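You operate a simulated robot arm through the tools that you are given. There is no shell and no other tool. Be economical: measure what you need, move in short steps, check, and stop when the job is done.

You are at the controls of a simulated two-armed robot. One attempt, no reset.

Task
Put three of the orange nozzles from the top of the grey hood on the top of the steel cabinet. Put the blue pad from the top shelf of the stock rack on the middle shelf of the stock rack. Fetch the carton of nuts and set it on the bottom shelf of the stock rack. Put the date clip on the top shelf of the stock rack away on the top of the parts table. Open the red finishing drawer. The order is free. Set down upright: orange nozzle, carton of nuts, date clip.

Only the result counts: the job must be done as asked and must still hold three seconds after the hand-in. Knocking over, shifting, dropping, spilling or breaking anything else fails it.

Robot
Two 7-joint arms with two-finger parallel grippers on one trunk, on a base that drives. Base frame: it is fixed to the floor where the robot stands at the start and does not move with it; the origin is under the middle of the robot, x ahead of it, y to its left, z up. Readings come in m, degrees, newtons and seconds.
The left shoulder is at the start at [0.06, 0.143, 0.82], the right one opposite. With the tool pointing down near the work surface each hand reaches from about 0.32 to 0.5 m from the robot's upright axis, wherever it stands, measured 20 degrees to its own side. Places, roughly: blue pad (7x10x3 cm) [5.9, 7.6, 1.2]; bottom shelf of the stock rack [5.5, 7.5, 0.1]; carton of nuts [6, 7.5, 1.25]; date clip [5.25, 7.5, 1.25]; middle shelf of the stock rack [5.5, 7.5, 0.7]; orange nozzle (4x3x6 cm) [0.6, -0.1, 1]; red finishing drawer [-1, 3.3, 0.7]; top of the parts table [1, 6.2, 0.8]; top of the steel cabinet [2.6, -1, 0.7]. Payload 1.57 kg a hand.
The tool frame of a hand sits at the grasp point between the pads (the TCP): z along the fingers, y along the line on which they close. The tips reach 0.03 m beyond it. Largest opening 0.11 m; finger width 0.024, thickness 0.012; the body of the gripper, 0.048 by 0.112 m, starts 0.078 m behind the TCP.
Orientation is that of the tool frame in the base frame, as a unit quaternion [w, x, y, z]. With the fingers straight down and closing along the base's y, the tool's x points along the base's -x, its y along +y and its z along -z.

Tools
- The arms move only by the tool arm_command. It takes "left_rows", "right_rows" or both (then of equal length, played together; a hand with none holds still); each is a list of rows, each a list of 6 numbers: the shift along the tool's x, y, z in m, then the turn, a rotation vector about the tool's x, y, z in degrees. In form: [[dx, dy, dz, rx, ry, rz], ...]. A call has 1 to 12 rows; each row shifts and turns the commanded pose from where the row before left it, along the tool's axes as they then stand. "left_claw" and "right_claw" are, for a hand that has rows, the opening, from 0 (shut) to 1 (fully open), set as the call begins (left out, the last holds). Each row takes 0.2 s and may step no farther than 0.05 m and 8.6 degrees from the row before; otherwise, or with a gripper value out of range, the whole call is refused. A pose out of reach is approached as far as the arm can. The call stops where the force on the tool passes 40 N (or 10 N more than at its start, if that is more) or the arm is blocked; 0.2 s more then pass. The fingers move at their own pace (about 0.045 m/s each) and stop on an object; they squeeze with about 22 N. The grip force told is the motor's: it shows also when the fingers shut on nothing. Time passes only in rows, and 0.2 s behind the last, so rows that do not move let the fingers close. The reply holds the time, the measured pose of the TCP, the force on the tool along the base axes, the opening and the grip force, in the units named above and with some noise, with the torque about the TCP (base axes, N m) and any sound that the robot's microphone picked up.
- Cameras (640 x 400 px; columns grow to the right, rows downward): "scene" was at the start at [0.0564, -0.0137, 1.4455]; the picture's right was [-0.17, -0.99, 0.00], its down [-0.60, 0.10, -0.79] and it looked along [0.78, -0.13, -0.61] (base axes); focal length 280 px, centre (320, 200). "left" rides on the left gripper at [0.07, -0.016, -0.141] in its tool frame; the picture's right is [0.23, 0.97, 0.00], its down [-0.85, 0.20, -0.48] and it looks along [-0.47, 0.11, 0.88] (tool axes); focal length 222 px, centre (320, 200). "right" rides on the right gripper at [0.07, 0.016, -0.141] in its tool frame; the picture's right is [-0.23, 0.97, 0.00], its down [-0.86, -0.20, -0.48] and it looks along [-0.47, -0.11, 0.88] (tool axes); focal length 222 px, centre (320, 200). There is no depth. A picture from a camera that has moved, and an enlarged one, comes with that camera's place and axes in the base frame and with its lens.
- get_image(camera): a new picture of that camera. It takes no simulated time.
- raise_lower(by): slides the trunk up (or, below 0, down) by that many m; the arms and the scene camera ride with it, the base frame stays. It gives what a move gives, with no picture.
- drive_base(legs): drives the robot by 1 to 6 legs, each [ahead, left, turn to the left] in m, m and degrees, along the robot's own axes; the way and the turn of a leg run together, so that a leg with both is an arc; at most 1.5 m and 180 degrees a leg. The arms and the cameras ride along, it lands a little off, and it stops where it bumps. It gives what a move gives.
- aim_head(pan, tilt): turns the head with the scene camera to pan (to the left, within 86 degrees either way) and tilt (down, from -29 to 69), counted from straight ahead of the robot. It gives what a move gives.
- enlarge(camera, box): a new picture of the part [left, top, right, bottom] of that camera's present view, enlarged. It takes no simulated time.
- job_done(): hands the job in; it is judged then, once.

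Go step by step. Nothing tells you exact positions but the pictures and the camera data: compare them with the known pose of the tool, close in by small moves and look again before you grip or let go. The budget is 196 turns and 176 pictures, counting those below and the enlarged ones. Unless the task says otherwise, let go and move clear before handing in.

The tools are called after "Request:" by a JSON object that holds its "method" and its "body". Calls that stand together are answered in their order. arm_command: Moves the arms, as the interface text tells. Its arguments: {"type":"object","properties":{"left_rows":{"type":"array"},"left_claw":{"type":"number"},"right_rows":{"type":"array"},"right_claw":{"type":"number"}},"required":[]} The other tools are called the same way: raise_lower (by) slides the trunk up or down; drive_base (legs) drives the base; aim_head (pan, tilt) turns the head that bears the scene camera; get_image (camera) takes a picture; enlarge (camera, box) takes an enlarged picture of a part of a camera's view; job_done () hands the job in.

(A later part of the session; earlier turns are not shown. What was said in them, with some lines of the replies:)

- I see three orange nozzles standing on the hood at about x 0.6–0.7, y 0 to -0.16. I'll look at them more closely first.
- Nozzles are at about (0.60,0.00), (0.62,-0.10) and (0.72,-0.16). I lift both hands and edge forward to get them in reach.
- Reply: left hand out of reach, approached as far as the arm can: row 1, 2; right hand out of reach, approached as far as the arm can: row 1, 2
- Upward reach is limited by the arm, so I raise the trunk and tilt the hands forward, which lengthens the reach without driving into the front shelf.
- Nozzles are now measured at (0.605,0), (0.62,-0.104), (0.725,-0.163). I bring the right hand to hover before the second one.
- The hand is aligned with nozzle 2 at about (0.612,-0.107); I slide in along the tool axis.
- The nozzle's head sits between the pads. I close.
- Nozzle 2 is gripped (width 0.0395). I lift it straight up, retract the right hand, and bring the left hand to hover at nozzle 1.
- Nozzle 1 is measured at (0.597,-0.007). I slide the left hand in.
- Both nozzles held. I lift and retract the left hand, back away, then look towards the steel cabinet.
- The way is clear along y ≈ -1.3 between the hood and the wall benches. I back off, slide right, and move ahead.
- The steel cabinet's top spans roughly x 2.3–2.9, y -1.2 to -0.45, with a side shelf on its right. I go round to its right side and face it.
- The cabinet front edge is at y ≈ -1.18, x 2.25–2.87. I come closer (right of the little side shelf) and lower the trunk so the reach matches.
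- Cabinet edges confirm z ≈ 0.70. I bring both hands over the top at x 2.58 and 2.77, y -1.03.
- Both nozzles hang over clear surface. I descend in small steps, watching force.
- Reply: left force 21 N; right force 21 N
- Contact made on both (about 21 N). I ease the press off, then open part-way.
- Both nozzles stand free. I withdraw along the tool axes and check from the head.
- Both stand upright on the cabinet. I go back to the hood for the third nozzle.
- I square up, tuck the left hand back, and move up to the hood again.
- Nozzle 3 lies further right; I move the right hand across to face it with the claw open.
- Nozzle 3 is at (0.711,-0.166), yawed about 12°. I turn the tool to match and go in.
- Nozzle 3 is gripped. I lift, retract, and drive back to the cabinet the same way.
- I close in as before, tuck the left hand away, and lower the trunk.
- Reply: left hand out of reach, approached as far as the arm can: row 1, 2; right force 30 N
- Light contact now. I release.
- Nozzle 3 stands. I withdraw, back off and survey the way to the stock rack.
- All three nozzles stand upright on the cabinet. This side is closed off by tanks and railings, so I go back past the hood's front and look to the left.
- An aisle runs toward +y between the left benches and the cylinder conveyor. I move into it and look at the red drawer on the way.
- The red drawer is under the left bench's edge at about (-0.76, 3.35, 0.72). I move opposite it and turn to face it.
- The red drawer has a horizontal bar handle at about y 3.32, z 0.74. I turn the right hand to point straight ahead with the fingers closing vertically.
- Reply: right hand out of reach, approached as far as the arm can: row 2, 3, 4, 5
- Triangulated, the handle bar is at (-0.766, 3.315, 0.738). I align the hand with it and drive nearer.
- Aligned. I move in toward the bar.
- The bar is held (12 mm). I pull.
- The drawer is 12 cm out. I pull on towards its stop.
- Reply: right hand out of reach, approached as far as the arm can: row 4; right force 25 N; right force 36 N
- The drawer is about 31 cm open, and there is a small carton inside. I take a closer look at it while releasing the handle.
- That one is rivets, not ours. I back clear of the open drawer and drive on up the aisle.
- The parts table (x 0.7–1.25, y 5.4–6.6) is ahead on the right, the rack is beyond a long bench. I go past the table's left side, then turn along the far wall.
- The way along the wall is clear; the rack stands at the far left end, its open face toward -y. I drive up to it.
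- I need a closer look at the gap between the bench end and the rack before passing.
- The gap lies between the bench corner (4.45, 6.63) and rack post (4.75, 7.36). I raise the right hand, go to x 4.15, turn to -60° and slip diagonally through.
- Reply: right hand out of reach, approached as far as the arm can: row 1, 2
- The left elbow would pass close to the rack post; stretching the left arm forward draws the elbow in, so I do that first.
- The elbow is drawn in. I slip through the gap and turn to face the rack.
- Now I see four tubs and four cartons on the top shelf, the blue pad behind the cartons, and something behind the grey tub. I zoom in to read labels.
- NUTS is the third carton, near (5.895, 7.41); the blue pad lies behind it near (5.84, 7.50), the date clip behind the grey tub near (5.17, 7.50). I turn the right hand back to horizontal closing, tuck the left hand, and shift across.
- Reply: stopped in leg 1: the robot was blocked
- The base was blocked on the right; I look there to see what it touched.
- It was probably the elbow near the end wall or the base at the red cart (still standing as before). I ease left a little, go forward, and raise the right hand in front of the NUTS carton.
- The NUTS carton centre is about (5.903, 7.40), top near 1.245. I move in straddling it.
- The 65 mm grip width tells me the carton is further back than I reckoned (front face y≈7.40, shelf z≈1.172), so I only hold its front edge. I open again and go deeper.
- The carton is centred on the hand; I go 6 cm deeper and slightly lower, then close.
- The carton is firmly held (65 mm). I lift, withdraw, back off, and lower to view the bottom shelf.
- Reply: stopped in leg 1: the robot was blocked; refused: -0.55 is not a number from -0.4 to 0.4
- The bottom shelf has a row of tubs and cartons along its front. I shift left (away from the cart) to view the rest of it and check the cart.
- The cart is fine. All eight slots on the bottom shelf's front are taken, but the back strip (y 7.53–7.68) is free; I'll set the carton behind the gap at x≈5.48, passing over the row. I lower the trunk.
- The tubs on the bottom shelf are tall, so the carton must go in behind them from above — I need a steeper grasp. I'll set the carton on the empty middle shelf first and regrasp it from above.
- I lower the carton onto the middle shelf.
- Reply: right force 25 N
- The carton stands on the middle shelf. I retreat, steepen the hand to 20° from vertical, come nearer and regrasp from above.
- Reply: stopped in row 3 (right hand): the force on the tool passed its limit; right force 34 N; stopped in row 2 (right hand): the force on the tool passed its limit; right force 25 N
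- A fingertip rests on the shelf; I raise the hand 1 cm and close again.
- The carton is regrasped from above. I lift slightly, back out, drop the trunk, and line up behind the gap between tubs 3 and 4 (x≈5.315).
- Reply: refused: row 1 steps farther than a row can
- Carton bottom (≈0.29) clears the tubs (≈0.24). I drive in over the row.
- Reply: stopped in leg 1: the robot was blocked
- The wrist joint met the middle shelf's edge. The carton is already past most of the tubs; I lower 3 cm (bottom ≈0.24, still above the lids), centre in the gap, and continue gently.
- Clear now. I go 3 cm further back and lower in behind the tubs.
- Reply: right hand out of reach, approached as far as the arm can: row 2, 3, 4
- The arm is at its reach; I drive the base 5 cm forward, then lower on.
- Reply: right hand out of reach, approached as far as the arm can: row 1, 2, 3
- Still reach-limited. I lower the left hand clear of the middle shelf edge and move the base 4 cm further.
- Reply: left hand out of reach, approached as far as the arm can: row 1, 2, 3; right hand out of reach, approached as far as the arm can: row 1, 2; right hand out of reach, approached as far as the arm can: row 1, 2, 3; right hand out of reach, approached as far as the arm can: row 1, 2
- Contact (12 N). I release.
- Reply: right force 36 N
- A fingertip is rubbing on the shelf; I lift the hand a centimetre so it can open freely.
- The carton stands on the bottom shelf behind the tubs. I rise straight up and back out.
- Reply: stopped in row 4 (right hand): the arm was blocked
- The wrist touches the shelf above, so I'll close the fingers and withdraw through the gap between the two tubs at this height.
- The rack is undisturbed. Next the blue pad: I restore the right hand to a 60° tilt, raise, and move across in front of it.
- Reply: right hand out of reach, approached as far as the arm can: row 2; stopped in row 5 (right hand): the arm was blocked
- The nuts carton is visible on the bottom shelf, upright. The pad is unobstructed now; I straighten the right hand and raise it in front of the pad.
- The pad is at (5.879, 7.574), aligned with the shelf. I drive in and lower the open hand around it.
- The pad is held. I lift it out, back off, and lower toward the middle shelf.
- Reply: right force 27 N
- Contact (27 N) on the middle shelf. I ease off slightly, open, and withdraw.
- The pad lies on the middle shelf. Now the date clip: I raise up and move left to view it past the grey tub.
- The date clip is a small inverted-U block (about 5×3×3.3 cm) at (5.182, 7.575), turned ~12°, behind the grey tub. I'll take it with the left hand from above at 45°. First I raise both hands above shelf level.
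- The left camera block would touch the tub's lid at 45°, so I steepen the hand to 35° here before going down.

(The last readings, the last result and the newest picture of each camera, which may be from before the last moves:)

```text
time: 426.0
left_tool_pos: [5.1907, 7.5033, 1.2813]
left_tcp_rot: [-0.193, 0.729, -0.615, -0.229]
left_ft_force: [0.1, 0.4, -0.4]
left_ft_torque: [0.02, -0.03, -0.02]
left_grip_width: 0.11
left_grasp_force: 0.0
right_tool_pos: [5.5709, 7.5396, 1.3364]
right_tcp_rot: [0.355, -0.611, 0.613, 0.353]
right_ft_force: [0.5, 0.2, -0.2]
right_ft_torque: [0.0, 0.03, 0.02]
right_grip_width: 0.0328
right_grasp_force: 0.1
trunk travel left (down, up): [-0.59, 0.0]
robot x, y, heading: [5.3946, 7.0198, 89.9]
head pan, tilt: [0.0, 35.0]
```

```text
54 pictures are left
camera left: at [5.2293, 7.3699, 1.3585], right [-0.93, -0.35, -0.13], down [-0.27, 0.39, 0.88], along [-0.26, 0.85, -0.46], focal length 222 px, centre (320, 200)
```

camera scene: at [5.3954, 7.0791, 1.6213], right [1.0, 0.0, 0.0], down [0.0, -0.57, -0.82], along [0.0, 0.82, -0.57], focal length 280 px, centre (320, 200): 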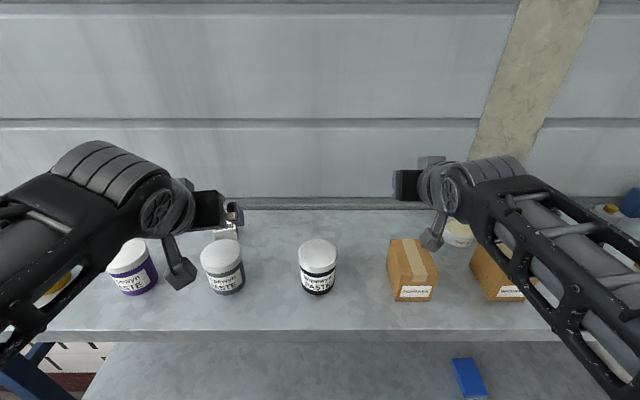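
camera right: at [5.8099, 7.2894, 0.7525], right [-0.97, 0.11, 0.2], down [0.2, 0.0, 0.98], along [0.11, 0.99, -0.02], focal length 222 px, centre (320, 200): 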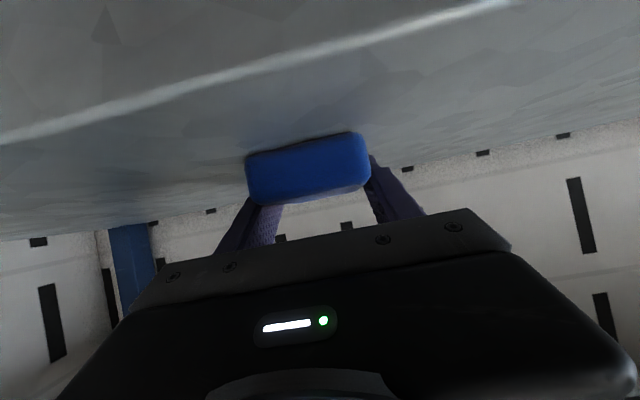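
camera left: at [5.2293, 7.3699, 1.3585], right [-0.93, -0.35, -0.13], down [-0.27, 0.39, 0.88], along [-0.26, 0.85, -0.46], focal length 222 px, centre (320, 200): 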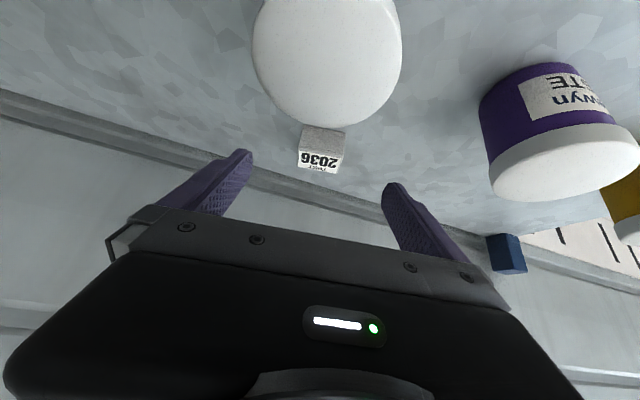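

Request:
{"method": "arm_command", "body": {"left_rows": [[0, 0, 0, 0, 5, 0], [-0.0082, 0.0007, 0.0299, 0, 0, 0], [-0.0082, 0.0007, 0.0299, 0, 0, 0]]}}

Request:
{"method": "get_image", "body": {"camera": "left"}}

Request:
{"method": "enlarge", "body": {"camera": "scene", "box": [150, 170, 310, 300]}}

```text
time: 426.8
left_tool_pos: [5.182, 7.5466, 1.2368]
left_tcp_rot: [-0.165, 0.739, -0.623, -0.196]
left_ft_force: [0.3, 0.1, 0.4]
left_ft_torque: [-0.01, 0.01, -0.01]
left_grip_width: 0.1102
left_grasp_force: 0.1
right_tool_pos: [5.5716, 7.542, 1.3362]
right_tcp_rot: [0.353, -0.612, 0.613, 0.354]
right_ft_force: [-0.6, -0.1, -1.1]
right_ft_torque: [0.01, 0.01, 0.0]
right_grip_width: 0.0332
right_grasp_force: 0.0
trunk travel left (down, up): [-0.59, 0.0]
robot x, y, heading: [5.3939, 7.0187, 89.9]
head pan, tilt: [0.0, 35.0]
```

```text
53 pictures are left
camera left: at [5.2187, 7.4211, 1.3255], right [-0.93, -0.36, -0.11], down [-0.28, 0.46, 0.84], along [-0.25, 0.81, -0.53], focal length 222 px, centre (320, 200)
```

left: 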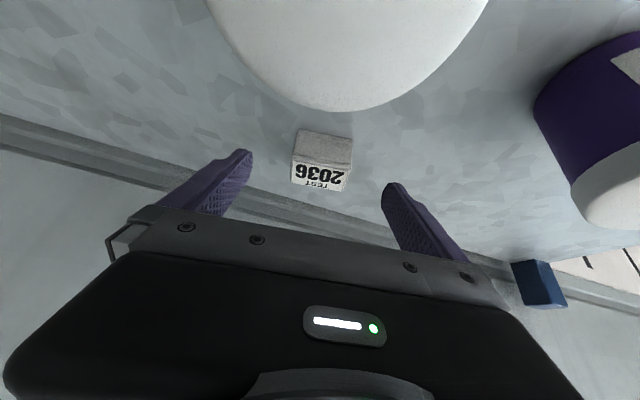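

```text
3.08 times, centred on (230, 235) of scene
camera zoom: at [5.3952, 7.079, 1.6213], right [1.0, 0.0, 0.0], down [0.0, -0.57, -0.82], along [0.0, 0.82, -0.57], focal length 863 px, centre (597, 92)
```

zoom: 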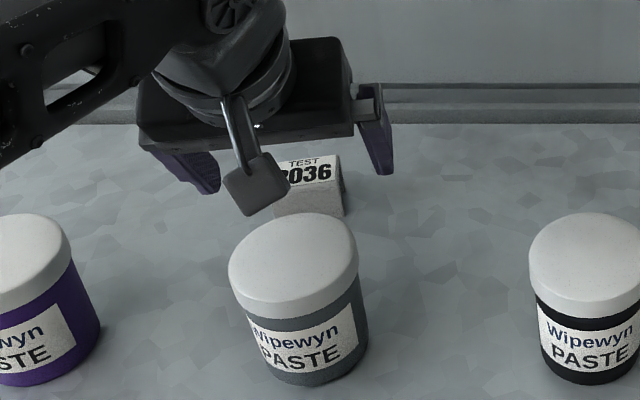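

Request:
{"method": "arm_command", "body": {"left_rows": [[-0.0045, 0.0005, 0.0163, 0, 0, 0], [-0.0045, 0.0005, 0.0163, 0, 0, 0]]}}

Request:
{"method": "get_image", "body": {"camera": "left"}}

Request:
{"method": "enlarge", "body": {"camera": "scene", "box": [150, 170, 310, 300]}}

```text
time: 427.4
left_tool_pos: [5.1766, 7.5694, 1.2142]
left_tcp_rot: [-0.165, 0.738, -0.624, -0.196]
left_ft_force: [-0.3, -0.5, -0.1]
left_ft_torque: [0.02, 0.0, -0.02]
left_grip_width: 0.11
left_grasp_force: 0.0
right_tool_pos: [5.5712, 7.5394, 1.3362]
right_tcp_rot: [0.355, -0.611, 0.613, 0.354]
right_ft_force: [0.2, -1.3, -0.3]
right_ft_torque: [0.01, 0.01, 0.0]
right_grip_width: 0.0331
right_grasp_force: 0.1
trunk travel left (down, up): [-0.59, 0.0]
robot x, y, heading: [5.3923, 7.0176, 89.8]
head pan, tilt: [0.0, 35.0]
```

```text
51 pictures are left
camera left: at [5.2141, 7.4438, 1.3026], right [-0.93, -0.36, -0.11], down [-0.28, 0.46, 0.84], along [-0.25, 0.81, -0.53], focal length 222 px, centre (320, 200)
```

left: 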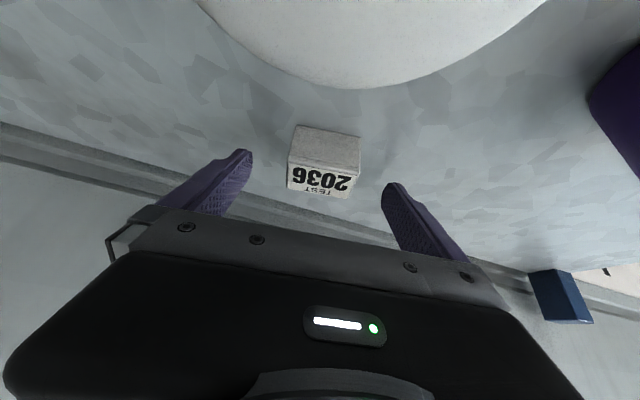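

```text
3.08 times, centred on (230, 235) of scene
camera zoom: at [5.3954, 7.0779, 1.6214], right [1.0, 0.0, 0.0], down [0.0, -0.57, -0.82], along [0.0, 0.82, -0.57], focal length 863 px, centre (597, 92)
```

zoom: 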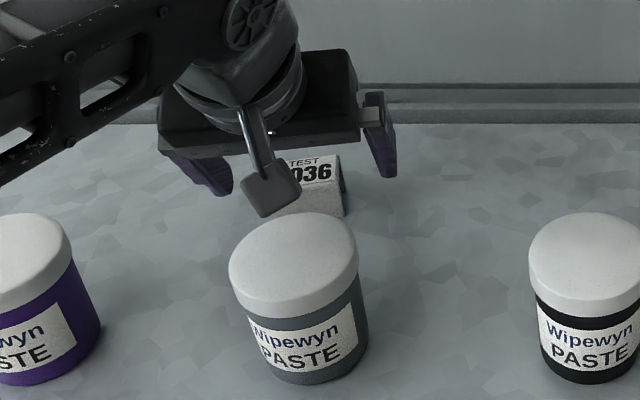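

The finger axis is slightly behind the clip's centre; I shift 13 mm back and 4 mm down, then close.

Request:
{"method": "arm_command", "body": {"left_rows": [[0.0131, 0.002, -0.003, 0, 0, 0], [0, 0, 0, 0, 0, 0]]}}

Request:
{"method": "arm_command", "body": {"left_rows": [[0, 0, 0, 0, 0, 0], [0, 0, 0, 0, 0, 0], [0, 0, 0, 0, 0, 0], [0, 0, 0, 0, 0, 0], [0, 0, 0, 0, 0, 0]], "left_claw": 0}}

Request:
{"method": "get_image", "body": {"camera": "left"}}

Request:
{"method": "enlarge", "body": {"camera": "scene", "box": [150, 170, 310, 300]}}

```text
time: 428.0
left_tool_pos: [5.1777, 7.5565, 1.2083]
left_tcp_rot: [-0.165, 0.739, -0.623, -0.196]
left_ft_force: [1.0, 0.5, -0.2]
left_ft_torque: [-0.01, 0.01, -0.03]
left_grip_width: 0.11
left_grasp_force: 0.0
right_tool_pos: [5.5709, 7.5399, 1.336]
right_tcp_rot: [0.355, -0.611, 0.613, 0.354]
right_ft_force: [1.1, -0.2, 0.7]
right_ft_torque: [-0.02, -0.01, 0.0]
right_grip_width: 0.0333
right_grasp_force: 0.0
trunk travel left (down, up): [-0.59, 0.0]
robot x, y, heading: [5.3932, 7.0195, 89.8]
head pan, tilt: [0.0, 35.0]
```

```text
time: 429.2
left_tool_pos: [5.1773, 7.5554, 1.2098]
left_tcp_rot: [-0.166, 0.739, -0.623, -0.197]
left_ft_force: [-0.7, 0.2, 0.2]
left_ft_torque: [0.02, -0.02, -0.01]
left_grip_width: 0.0493
left_grasp_force: 22.0
right_tool_pos: [5.5712, 7.5401, 1.3357]
right_tcp_rot: [0.355, -0.61, 0.613, 0.354]
right_ft_force: [0.4, -0.6, -0.6]
right_ft_torque: [0.01, -0.01, 0.02]
right_grip_width: 0.033
right_grasp_force: 0.0
trunk travel left (down, up): [-0.59, 0.0]
robot x, y, heading: [5.3945, 7.0164, 89.9]
head pan, tilt: [0.0, 35.0]
```

```text
49 pictures are left
camera left: at [5.2146, 7.4304, 1.2984], right [-0.93, -0.36, -0.11], down [-0.28, 0.46, 0.84], along [-0.25, 0.81, -0.53], focal length 222 px, centre (320, 200)
```

left: 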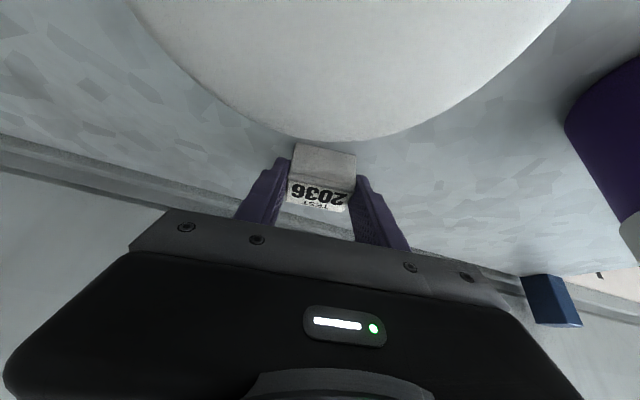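

```text
3.08 times, centred on (230, 235) of scene
camera zoom: at [5.3954, 7.0779, 1.6214], right [1.0, 0.0, 0.0], down [0.0, -0.57, -0.82], along [0.0, 0.82, -0.57], focal length 863 px, centre (597, 92)
```

zoom: 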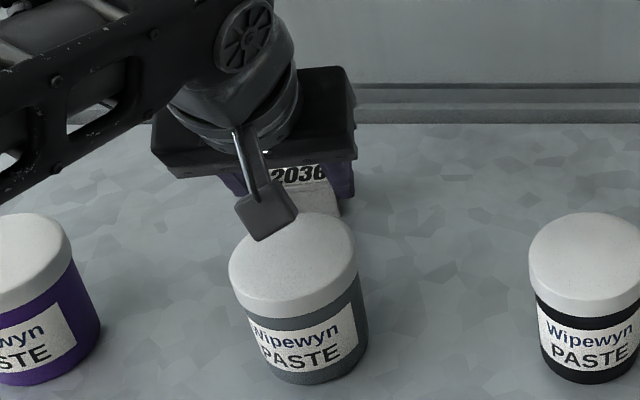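

Clip held (49 mm). I lift it straight up.

Request:
{"method": "arm_command", "body": {"left_rows": [[-0.02, 0, -0.0347, 0, 0, 0], [-0.02, 0, -0.0347, 0, 0, 0], [-0.02, 0, -0.0347, 0, 0, 0]]}}

Request:
{"method": "get_image", "body": {"camera": "left"}}

```text
time: 430.0
left_tool_pos: [5.1767, 7.5567, 1.3308]
left_tcp_rot: [-0.166, 0.739, -0.623, -0.197]
left_ft_force: [0.3, 0.6, 0.4]
left_ft_torque: [-0.01, 0.01, -0.01]
left_grip_width: 0.0492
left_grasp_force: 22.1
right_tool_pos: [5.5721, 7.5401, 1.3359]
right_tcp_rot: [0.354, -0.611, 0.613, 0.354]
right_ft_force: [0.2, 0.7, -0.3]
right_ft_torque: [-0.03, 0.01, 0.0]
right_grip_width: 0.0332
right_grasp_force: 0.0
trunk travel left (down, up): [-0.59, 0.0]
robot x, y, heading: [5.3934, 7.0186, 89.8]
head pan, tilt: [0.0, 35.0]
```

```text
47 pictures are left
camera left: at [5.2142, 7.4306, 1.4193], right [-0.93, -0.36, -0.11], down [-0.28, 0.46, 0.84], along [-0.25, 0.81, -0.53], focal length 222 px, centre (320, 200)
```

left: 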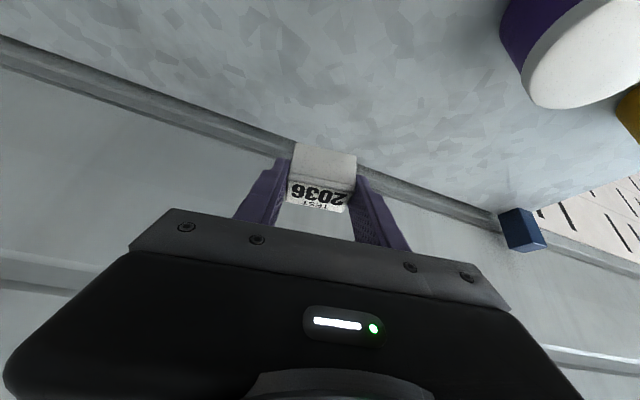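

The clip is well clear. I back out, shift left, and turn to go back through the gap.

Request:
{"method": "drive_base", "body": {"legs": [[-0.48, 0, 0], [0, 0.2, 0], [0, 0, -150]]}}

Request:
{"method": "aim_head", "body": {"pan": 70, "tilt": 45}}

Request:
{"method": "get_image", "body": {"camera": "scene"}}

```text
time: 440.2
left_tool_pos: [5.648, 6.1795, 1.331]
left_tcp_rot: [0.233, 0.41, 0.875, -0.108]
left_ft_force: [0.0, 0.7, 0.3]
left_ft_torque: [-0.01, 0.0, 0.01]
left_grip_width: 0.049
left_grasp_force: 22.2
right_tool_pos: [5.2983, 5.9967, 1.3356]
right_tcp_rot: [0.434, 0.433, 0.749, -0.251]
right_ft_force: [-0.8, 0.2, -0.5]
right_ft_torque: [-0.01, 0.01, 0.02]
right_grip_width: 0.0327
right_grasp_force: 0.0
trunk travel left (down, up): [-0.59, 0.0]
robot x, y, heading: [5.1933, 6.5304, -60.2]
head pan, tilt: [0.0, 35.0]
```

```text
time: 441.6
left_tool_pos: [5.6479, 6.1789, 1.3315]
left_tcp_rot: [0.234, 0.411, 0.875, -0.109]
left_ft_force: [0.5, -0.1, 0.5]
left_ft_torque: [-0.03, -0.01, -0.02]
left_grip_width: 0.049
left_grasp_force: 21.6
right_tool_pos: [5.298, 5.9955, 1.3355]
right_tcp_rot: [0.433, 0.433, 0.75, -0.25]
right_ft_force: [0.6, 0.4, -0.6]
right_ft_torque: [0.0, 0.0, 0.0]
right_grip_width: 0.0333
right_grasp_force: 0.0
trunk travel left (down, up): [-0.59, 0.0]
robot x, y, heading: [5.1893, 6.5351, -59.8]
head pan, tilt: [70.0, 45.0]
```

```text
46 pictures are left
camera scene: at [5.2557, 6.5764, 1.6066], right [0.17, -0.99, 0.0], down [-0.7, -0.12, -0.71], along [0.7, 0.12, -0.71], focal length 280 px, centre (320, 200)
```

scene: 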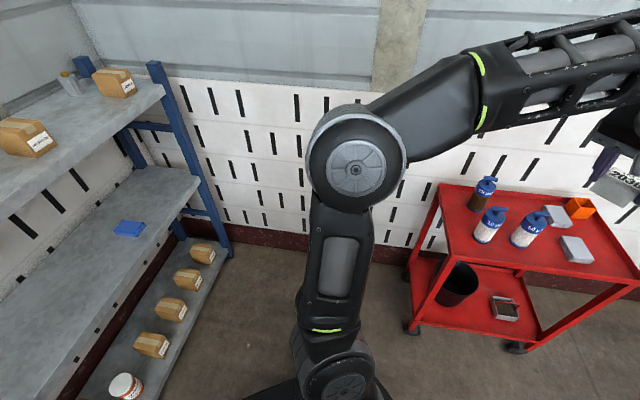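

Everything stands as it should. I go back through the gap the way I came.

Request:
{"method": "drive_base", "body": {"legs": [[-0.61, -0.318, 0], [-0.33, -0.33, 0], [0, 0, 60], [-1.4, 0, 0], [-1.4, 0, 0]]}}

Request:
{"method": "aim_head", "body": {"pan": -70, "tilt": 40}}

Request:
{"method": "get_image", "body": {"camera": "scene"}}

```text
time: 463.6
left_tool_pos: [1.8929, 7.2529, 1.3312]
left_tcp_rot: [0.256, -0.087, 0.962, 0.024]
left_ft_force: [-0.1, -0.4, -0.5]
left_ft_torque: [-0.02, 0.0, -0.01]
left_grip_width: 0.0491
left_grasp_force: 22.6
right_tool_pos: [1.8801, 6.859, 1.3368]
right_tcp_rot: [0.501, -0.003, 0.865, 0.001]
right_ft_force: [-0.2, 0.3, 0.6]
right_ft_torque: [-0.03, -0.02, 0.01]
right_grip_width: 0.0331
right_grasp_force: 0.0
trunk travel left (down, up): [-0.59, 0.0]
robot x, y, heading: [1.3615, 7.0314, 0.4]
head pan, tilt: [70.0, 45.0]
```

```text
time: 465.9
left_tool_pos: [1.8943, 7.2528, 1.3297]
left_tcp_rot: [0.256, -0.088, 0.962, 0.024]
left_ft_force: [0.8, -0.1, -0.7]
left_ft_torque: [0.01, 0.02, 0.02]
left_grip_width: 0.0491
left_grasp_force: 21.8
right_tool_pos: [1.8792, 6.8586, 1.3368]
right_tcp_rot: [0.5, -0.003, 0.866, 0.002]
right_ft_force: [-0.2, 0.1, 0.7]
right_ft_torque: [-0.01, -0.01, 0.0]
right_grip_width: 0.033
right_grasp_force: 0.0
trunk travel left (down, up): [-0.59, 0.0]
robot x, y, heading: [1.3535, 7.0298, 0.4]
head pan, tilt: [-70.0, 40.0]
```

```text
45 pictures are left
camera scene: at [1.3579, 6.9516, 1.6138], right [-0.94, -0.35, 0.0], down [-0.22, 0.6, -0.77], along [0.27, -0.72, -0.64], focal length 280 px, centre (320, 200)
```

scene: 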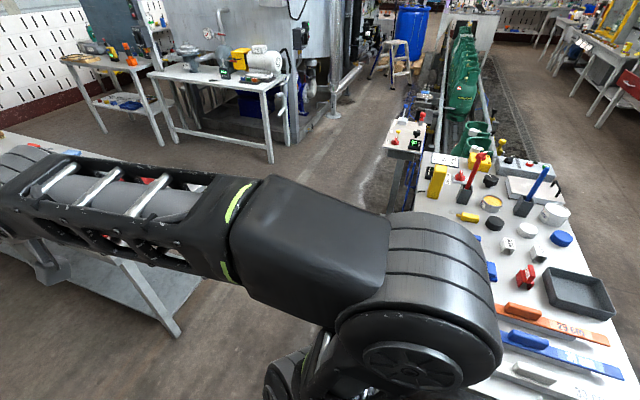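

I move opposite the far edge of the parts table and face it.

Request:
{"method": "drive_base", "body": {"legs": [[-0.33, 0.12, 0], [0, 0, -90]]}}

Request:
{"method": "aim_head", "body": {"pan": 0, "tilt": 45}}

Request:
{"method": "get_image", "body": {"camera": "scene"}}

```text
time: 471.9
left_tool_pos: [1.2491, 6.6143, 1.3308]
left_tcp_rot: [0.199, 0.615, 0.745, -0.163]
left_ft_force: [-0.7, 0.5, -0.4]
left_ft_torque: [-0.02, -0.01, 0.01]
left_grip_width: 0.0487
left_grasp_force: 22.0
right_tool_pos: [0.8557, 6.6229, 1.3363]
right_tcp_rot: [0.357, 0.608, 0.617, -0.351]
right_ft_force: [-0.1, -0.6, -0.5]
right_ft_torque: [0.01, 0.01, 0.03]
right_grip_width: 0.0329
right_grasp_force: 0.1
trunk travel left (down, up): [-0.59, 0.0]
robot x, y, heading: [1.0228, 7.1459, -89.0]
head pan, tilt: [-70.0, 40.0]
```

```text
time: 473.4
left_tool_pos: [1.2504, 6.6139, 1.3295]
left_tcp_rot: [0.198, 0.616, 0.745, -0.164]
left_ft_force: [0.3, -0.8, 0.2]
left_ft_torque: [0.02, 0.01, 0.04]
left_grip_width: 0.0491
left_grasp_force: 22.5
right_tool_pos: [0.8564, 6.6228, 1.3362]
right_tcp_rot: [0.356, 0.607, 0.618, -0.35]
right_ft_force: [-0.8, 0.4, 0.1]
right_ft_torque: [-0.02, -0.01, -0.03]
right_grip_width: 0.0329
right_grasp_force: 0.1
trunk travel left (down, up): [-0.59, 0.0]
robot x, y, heading: [1.023, 7.148, -88.9]
head pan, tilt: [0.0, 45.0]
```

```text
44 pictures are left
camera scene: at [1.0249, 7.0968, 1.6065], right [-1.0, -0.01, 0.0], down [-0.01, 0.71, -0.71], along [0.01, -0.71, -0.71], focal length 280 px, centre (320, 200)
```

scene: 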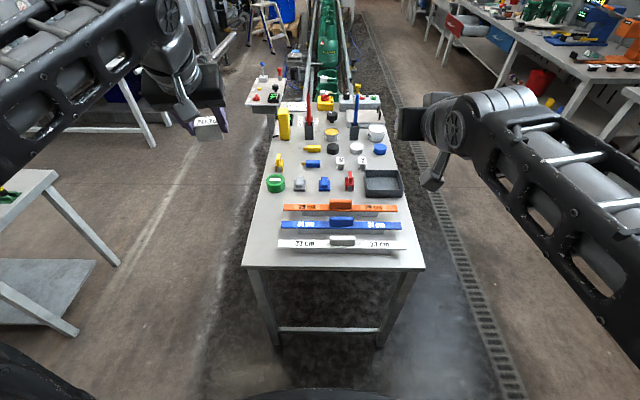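

Free spot: the near-left corner of the table at about (1.225, 6.55), clear of the rulers. I lower the trunk and move in a little.

Request:
{"method": "raise_lower", "body": {"by": -0.38}}

Request:
{"method": "drive_base", "body": {"legs": [[0.05, -0.025, 0]]}}

Request:
{"method": "get_image", "body": {"camera": "left"}}

Request:
{"method": "get_image", "body": {"camera": "scene"}}

```text
time: 477.0
left_tool_pos: [1.2495, 6.6142, 0.9505]
left_tcp_rot: [0.199, 0.615, 0.745, -0.162]
left_ft_force: [-0.5, -0.2, 0.7]
left_ft_torque: [0.02, -0.01, -0.04]
left_grip_width: 0.0491
left_grasp_force: 22.3
right_tool_pos: [0.8559, 6.6236, 0.956]
right_tcp_rot: [0.358, 0.607, 0.617, -0.351]
right_ft_force: [0.4, -0.5, -0.4]
right_ft_torque: [0.01, 0.02, -0.02]
right_grip_width: 0.0328
right_grasp_force: 0.0
trunk travel left (down, up): [-0.21, 0.38]
robot x, y, heading: [1.025, 7.1487, -89.0]
head pan, tilt: [0.0, 45.0]
```

```text
time: 478.0
left_tool_pos: [1.2249, 6.563, 0.9498]
left_tcp_rot: [0.199, 0.615, 0.745, -0.163]
left_ft_force: [-0.8, 0.6, -0.2]
left_ft_torque: [0.0, -0.01, 0.01]
left_grip_width: 0.0492
left_grasp_force: 21.6
right_tool_pos: [0.8326, 6.5717, 0.9563]
right_tcp_rot: [0.357, 0.607, 0.617, -0.351]
right_ft_force: [-0.5, 0.2, -0.1]
right_ft_torque: [0.0, 0.0, 0.02]
right_grip_width: 0.0329
right_grasp_force: 0.0
trunk travel left (down, up): [-0.21, 0.38]
robot x, y, heading: [0.9987, 7.0964, -88.9]
head pan, tilt: [0.0, 45.0]
```

```text
43 pictures are left
camera left: at [1.1846, 6.6886, 1.0389], right [0.92, 0.38, -0.11], down [0.29, -0.46, 0.84], along [0.27, -0.81, -0.53], focal length 222 px, centre (320, 200)
```

left: 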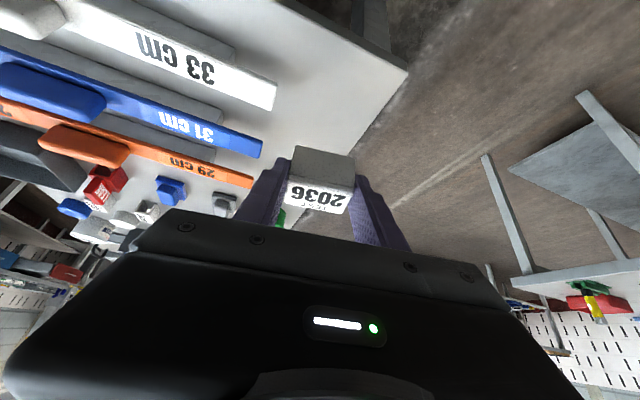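

```text
42 pictures are left
camera scene: at [1.0006, 7.0466, 1.2265], right [-1.0, -0.02, 0.0], down [-0.01, 0.71, -0.71], along [0.01, -0.71, -0.71], focal length 280 px, centre (320, 200)
```

scene: 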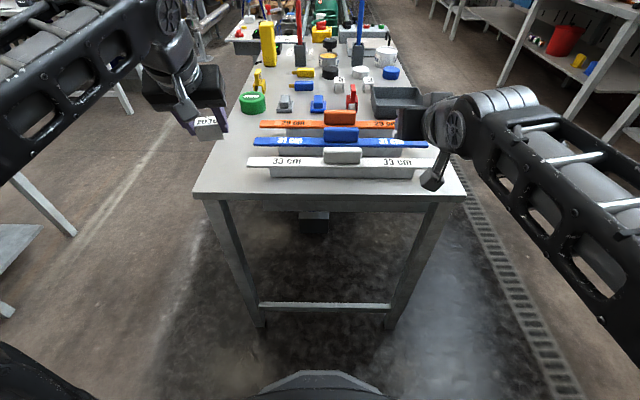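

Request:
{"method": "arm_command", "body": {"left_rows": [[0.0144, 0.0036, 0.0263, 0, 0, 0], [0.0144, 0.0036, 0.0263, 0, 0, 0], [0.0144, 0.0036, 0.0263, 0, 0, 0]]}}

Request:
{"method": "get_image", "body": {"camera": "left"}}

Request:
{"method": "enlarge", "body": {"camera": "scene", "box": [150, 60, 310, 210]}}

```text
time: 478.8
left_tool_pos: [1.2367, 6.5647, 0.8601]
left_tcp_rot: [0.198, 0.616, 0.745, -0.164]
left_ft_force: [0.7, 0.5, -0.4]
left_ft_torque: [-0.01, -0.02, 0.01]
left_grip_width: 0.0493
left_grasp_force: 22.2
right_tool_pos: [0.8322, 6.5726, 0.9565]
right_tcp_rot: [0.357, 0.608, 0.616, -0.351]
right_ft_force: [0.3, 0.1, 0.0]
right_ft_torque: [0.02, -0.01, -0.02]
right_grip_width: 0.033
right_grasp_force: 0.0
trunk travel left (down, up): [-0.21, 0.38]
robot x, y, heading: [1.0002, 7.0953, -88.8]
head pan, tilt: [0.0, 45.0]
```

```text
41 pictures are left
camera left: at [1.1958, 6.6904, 0.9487], right [0.92, 0.38, -0.11], down [0.29, -0.46, 0.84], along [0.27, -0.81, -0.53], focal length 222 px, centre (320, 200)
```

left: 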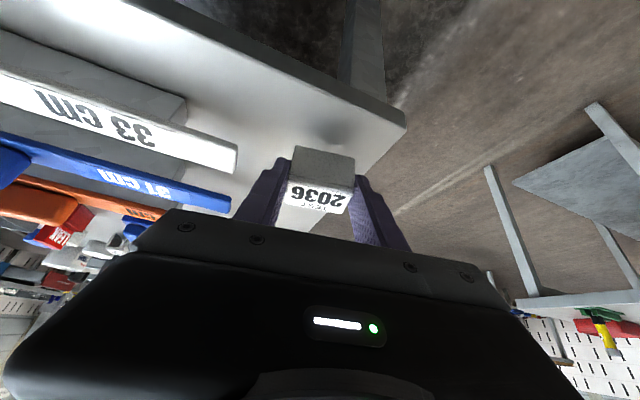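

```text
2.67 times, centred on (230, 135) of scene
camera zoom: at [1.0007, 7.0469, 1.2266], right [-1.0, -0.02, 0.0], down [-0.01, 0.71, -0.71], along [0.01, -0.71, -0.71], focal length 748 px, centre (560, 373)
```

zoom: 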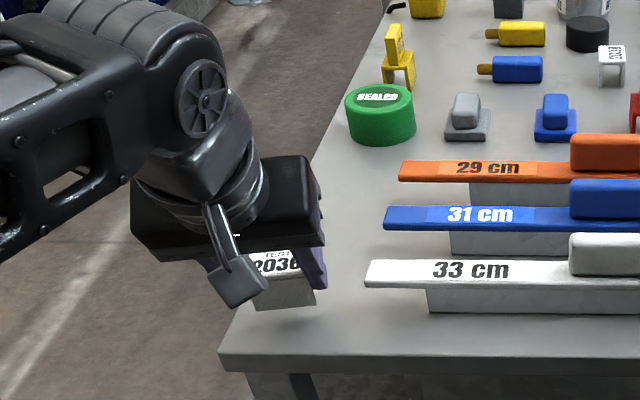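

Request:
{"method": "arm_command", "body": {"left_rows": [[0.0065, 0, 0.0113, 0, 0, 0], [0.0035, 0, 0.006, 0, 0, 0], [0.0015, 0, 0.0026, 0, 0, 0]]}}

```text
time: 479.6
left_tool_pos: [1.2375, 6.5635, 0.8399]
left_tcp_rot: [0.199, 0.616, 0.744, -0.167]
left_ft_force: [0.7, -0.3, 11.3]
left_ft_torque: [-0.01, -0.03, 0.0]
left_grip_width: 0.0493
left_grasp_force: 21.8
right_tool_pos: [0.8309, 6.5731, 0.9567]
right_tcp_rot: [0.358, 0.607, 0.616, -0.352]
right_ft_force: [0.3, 0.6, 0.3]
right_ft_torque: [0.03, 0.01, 0.02]
right_grip_width: 0.0332
right_grasp_force: 0.1
trunk travel left (down, up): [-0.21, 0.38]
robot x, y, heading: [0.9984, 7.0987, -89.0]
head pan, tilt: [0.0, 45.0]
```

Contact (11 N). I open part-way and check.

Request:
{"method": "arm_command", "body": {"left_rows": [[-0.0005, 0, -0.001, 0, 0, 0], [0, 0, 0, 0, 0, 0], [0, 0, 0, 0, 0, 0]], "left_claw": 0.66}}

Request:
{"method": "get_image", "body": {"camera": "left"}}

```text
time: 480.4
left_tool_pos: [1.2371, 6.5641, 0.8385]
left_tcp_rot: [0.199, 0.616, 0.745, -0.162]
left_ft_force: [-0.3, -0.6, -0.1]
left_ft_torque: [-0.03, -0.03, -0.01]
left_grip_width: 0.0723
left_grasp_force: 0.0
right_tool_pos: [0.8316, 6.5727, 0.9571]
right_tcp_rot: [0.357, 0.607, 0.617, -0.351]
right_ft_force: [-0.2, 0.1, 0.0]
right_ft_torque: [0.04, 0.02, -0.02]
right_grip_width: 0.0328
right_grasp_force: 0.1
trunk travel left (down, up): [-0.21, 0.38]
robot x, y, heading: [1.0027, 7.0939, -89.3]
head pan, tilt: [0.0, 45.0]
```

```text
39 pictures are left
camera left: at [1.1958, 6.6895, 0.9271], right [0.92, 0.38, -0.11], down [0.29, -0.46, 0.84], along [0.27, -0.81, -0.53], focal length 222 px, centre (320, 200)
```

left: 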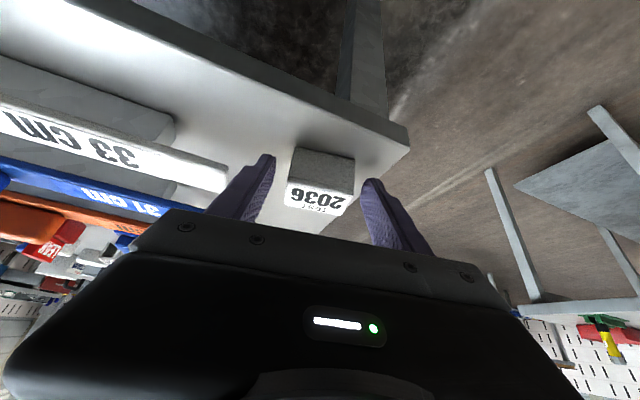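

Clip stands free. I lift straight up, back off, and check.

Request:
{"method": "arm_command", "body": {"left_rows": [[-0.017, 0, -0.03, 0, 0, 0], [-0.02, 0, -0.0347, 0, 0, 0], [-0.02, 0, -0.0347, 0, 0, 0]]}}

Request:
{"method": "drive_base", "body": {"legs": [[-0.1, 0, 0]]}}

Request:
{"method": "enlarge", "body": {"camera": "scene", "box": [160, 60, 420, 260]}}

```text
time: 481.2
left_tool_pos: [1.2368, 6.564, 0.952]
left_tcp_rot: [0.198, 0.617, 0.744, -0.163]
left_ft_force: [0.7, 1.0, 0.5]
left_ft_torque: [0.03, -0.02, 0.02]
left_grip_width: 0.0726
left_grasp_force: 0.1
right_tool_pos: [0.8317, 6.5733, 0.9569]
right_tcp_rot: [0.358, 0.607, 0.617, -0.351]
right_ft_force: [-0.5, -0.1, 0.1]
right_ft_torque: [-0.01, -0.02, -0.02]
right_grip_width: 0.0331
right_grasp_force: 0.1
trunk travel left (down, up): [-0.21, 0.38]
robot x, y, heading: [0.999, 7.0984, -89.3]
head pan, tilt: [0.0, 45.0]
```

```text
time: 482.3
left_tool_pos: [1.2348, 6.6663, 0.953]
left_tcp_rot: [0.198, 0.616, 0.745, -0.164]
left_ft_force: [-0.4, 0.0, 0.4]
left_ft_torque: [0.0, -0.04, 0.01]
left_grip_width: 0.0728
left_grasp_force: 0.0
right_tool_pos: [0.8299, 6.6728, 0.9555]
right_tcp_rot: [0.357, 0.607, 0.617, -0.351]
right_ft_force: [0.6, 0.3, -0.8]
right_ft_torque: [0.04, -0.02, -0.02]
right_grip_width: 0.0332
right_grasp_force: 0.1
trunk travel left (down, up): [-0.21, 0.38]
robot x, y, heading: [0.9993, 7.2007, -89.0]
head pan, tilt: [0.0, 45.0]
```

```text
2.00 times, centred on (290, 160) of scene
camera zoom: at [0.9991, 7.1481, 1.2266], right [-1.0, -0.02, 0.0], down [-0.01, 0.71, -0.71], along [0.01, -0.71, -0.71], focal length 561 px, centre (380, 280)
```

zoom: 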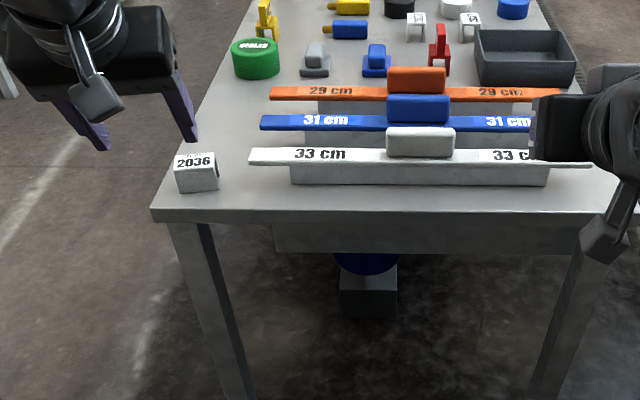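

Everything is in place: three nozzles are on the steel cabinet, the pad is on the middle shelf, and the nuts carton is on the bottom shelf. The date clip is on the parts table and the red drawer is open. Both hands are clear, so I hand in.

Request:
{"method": "job_done", "body": {}}

```text
The job is handed in.
```

I finished all five tasks and handed the job in with both hands clear; I don't have the verdict yet.

- **Nozzles:** three orange nozzles stand upright on top of the steel cabinet.
- **Blue pad:** it lies on the middle shelf of the stock rack.
- **Carton of nuts:** it stands upright on the bottom shelf, behind the row of tubs.
- **Date clip:** it stands upright on a near corner of the parts table, clear of the rulers.
- **Red drawer:** it is open by about 31 cm.

**Contacts that could count against the job:**
- The drive stopped twice near the red cart beside the rack. It looked undisturbed when I checked after both stops.
- The right arm touched the underside or front edge of the rack's middle shelf twice while I placed the carton. Nothing on the rack looked disturbed afterwards.
- The right arm was also blocked once while I raised it at the rack. I didn't find what it touched.
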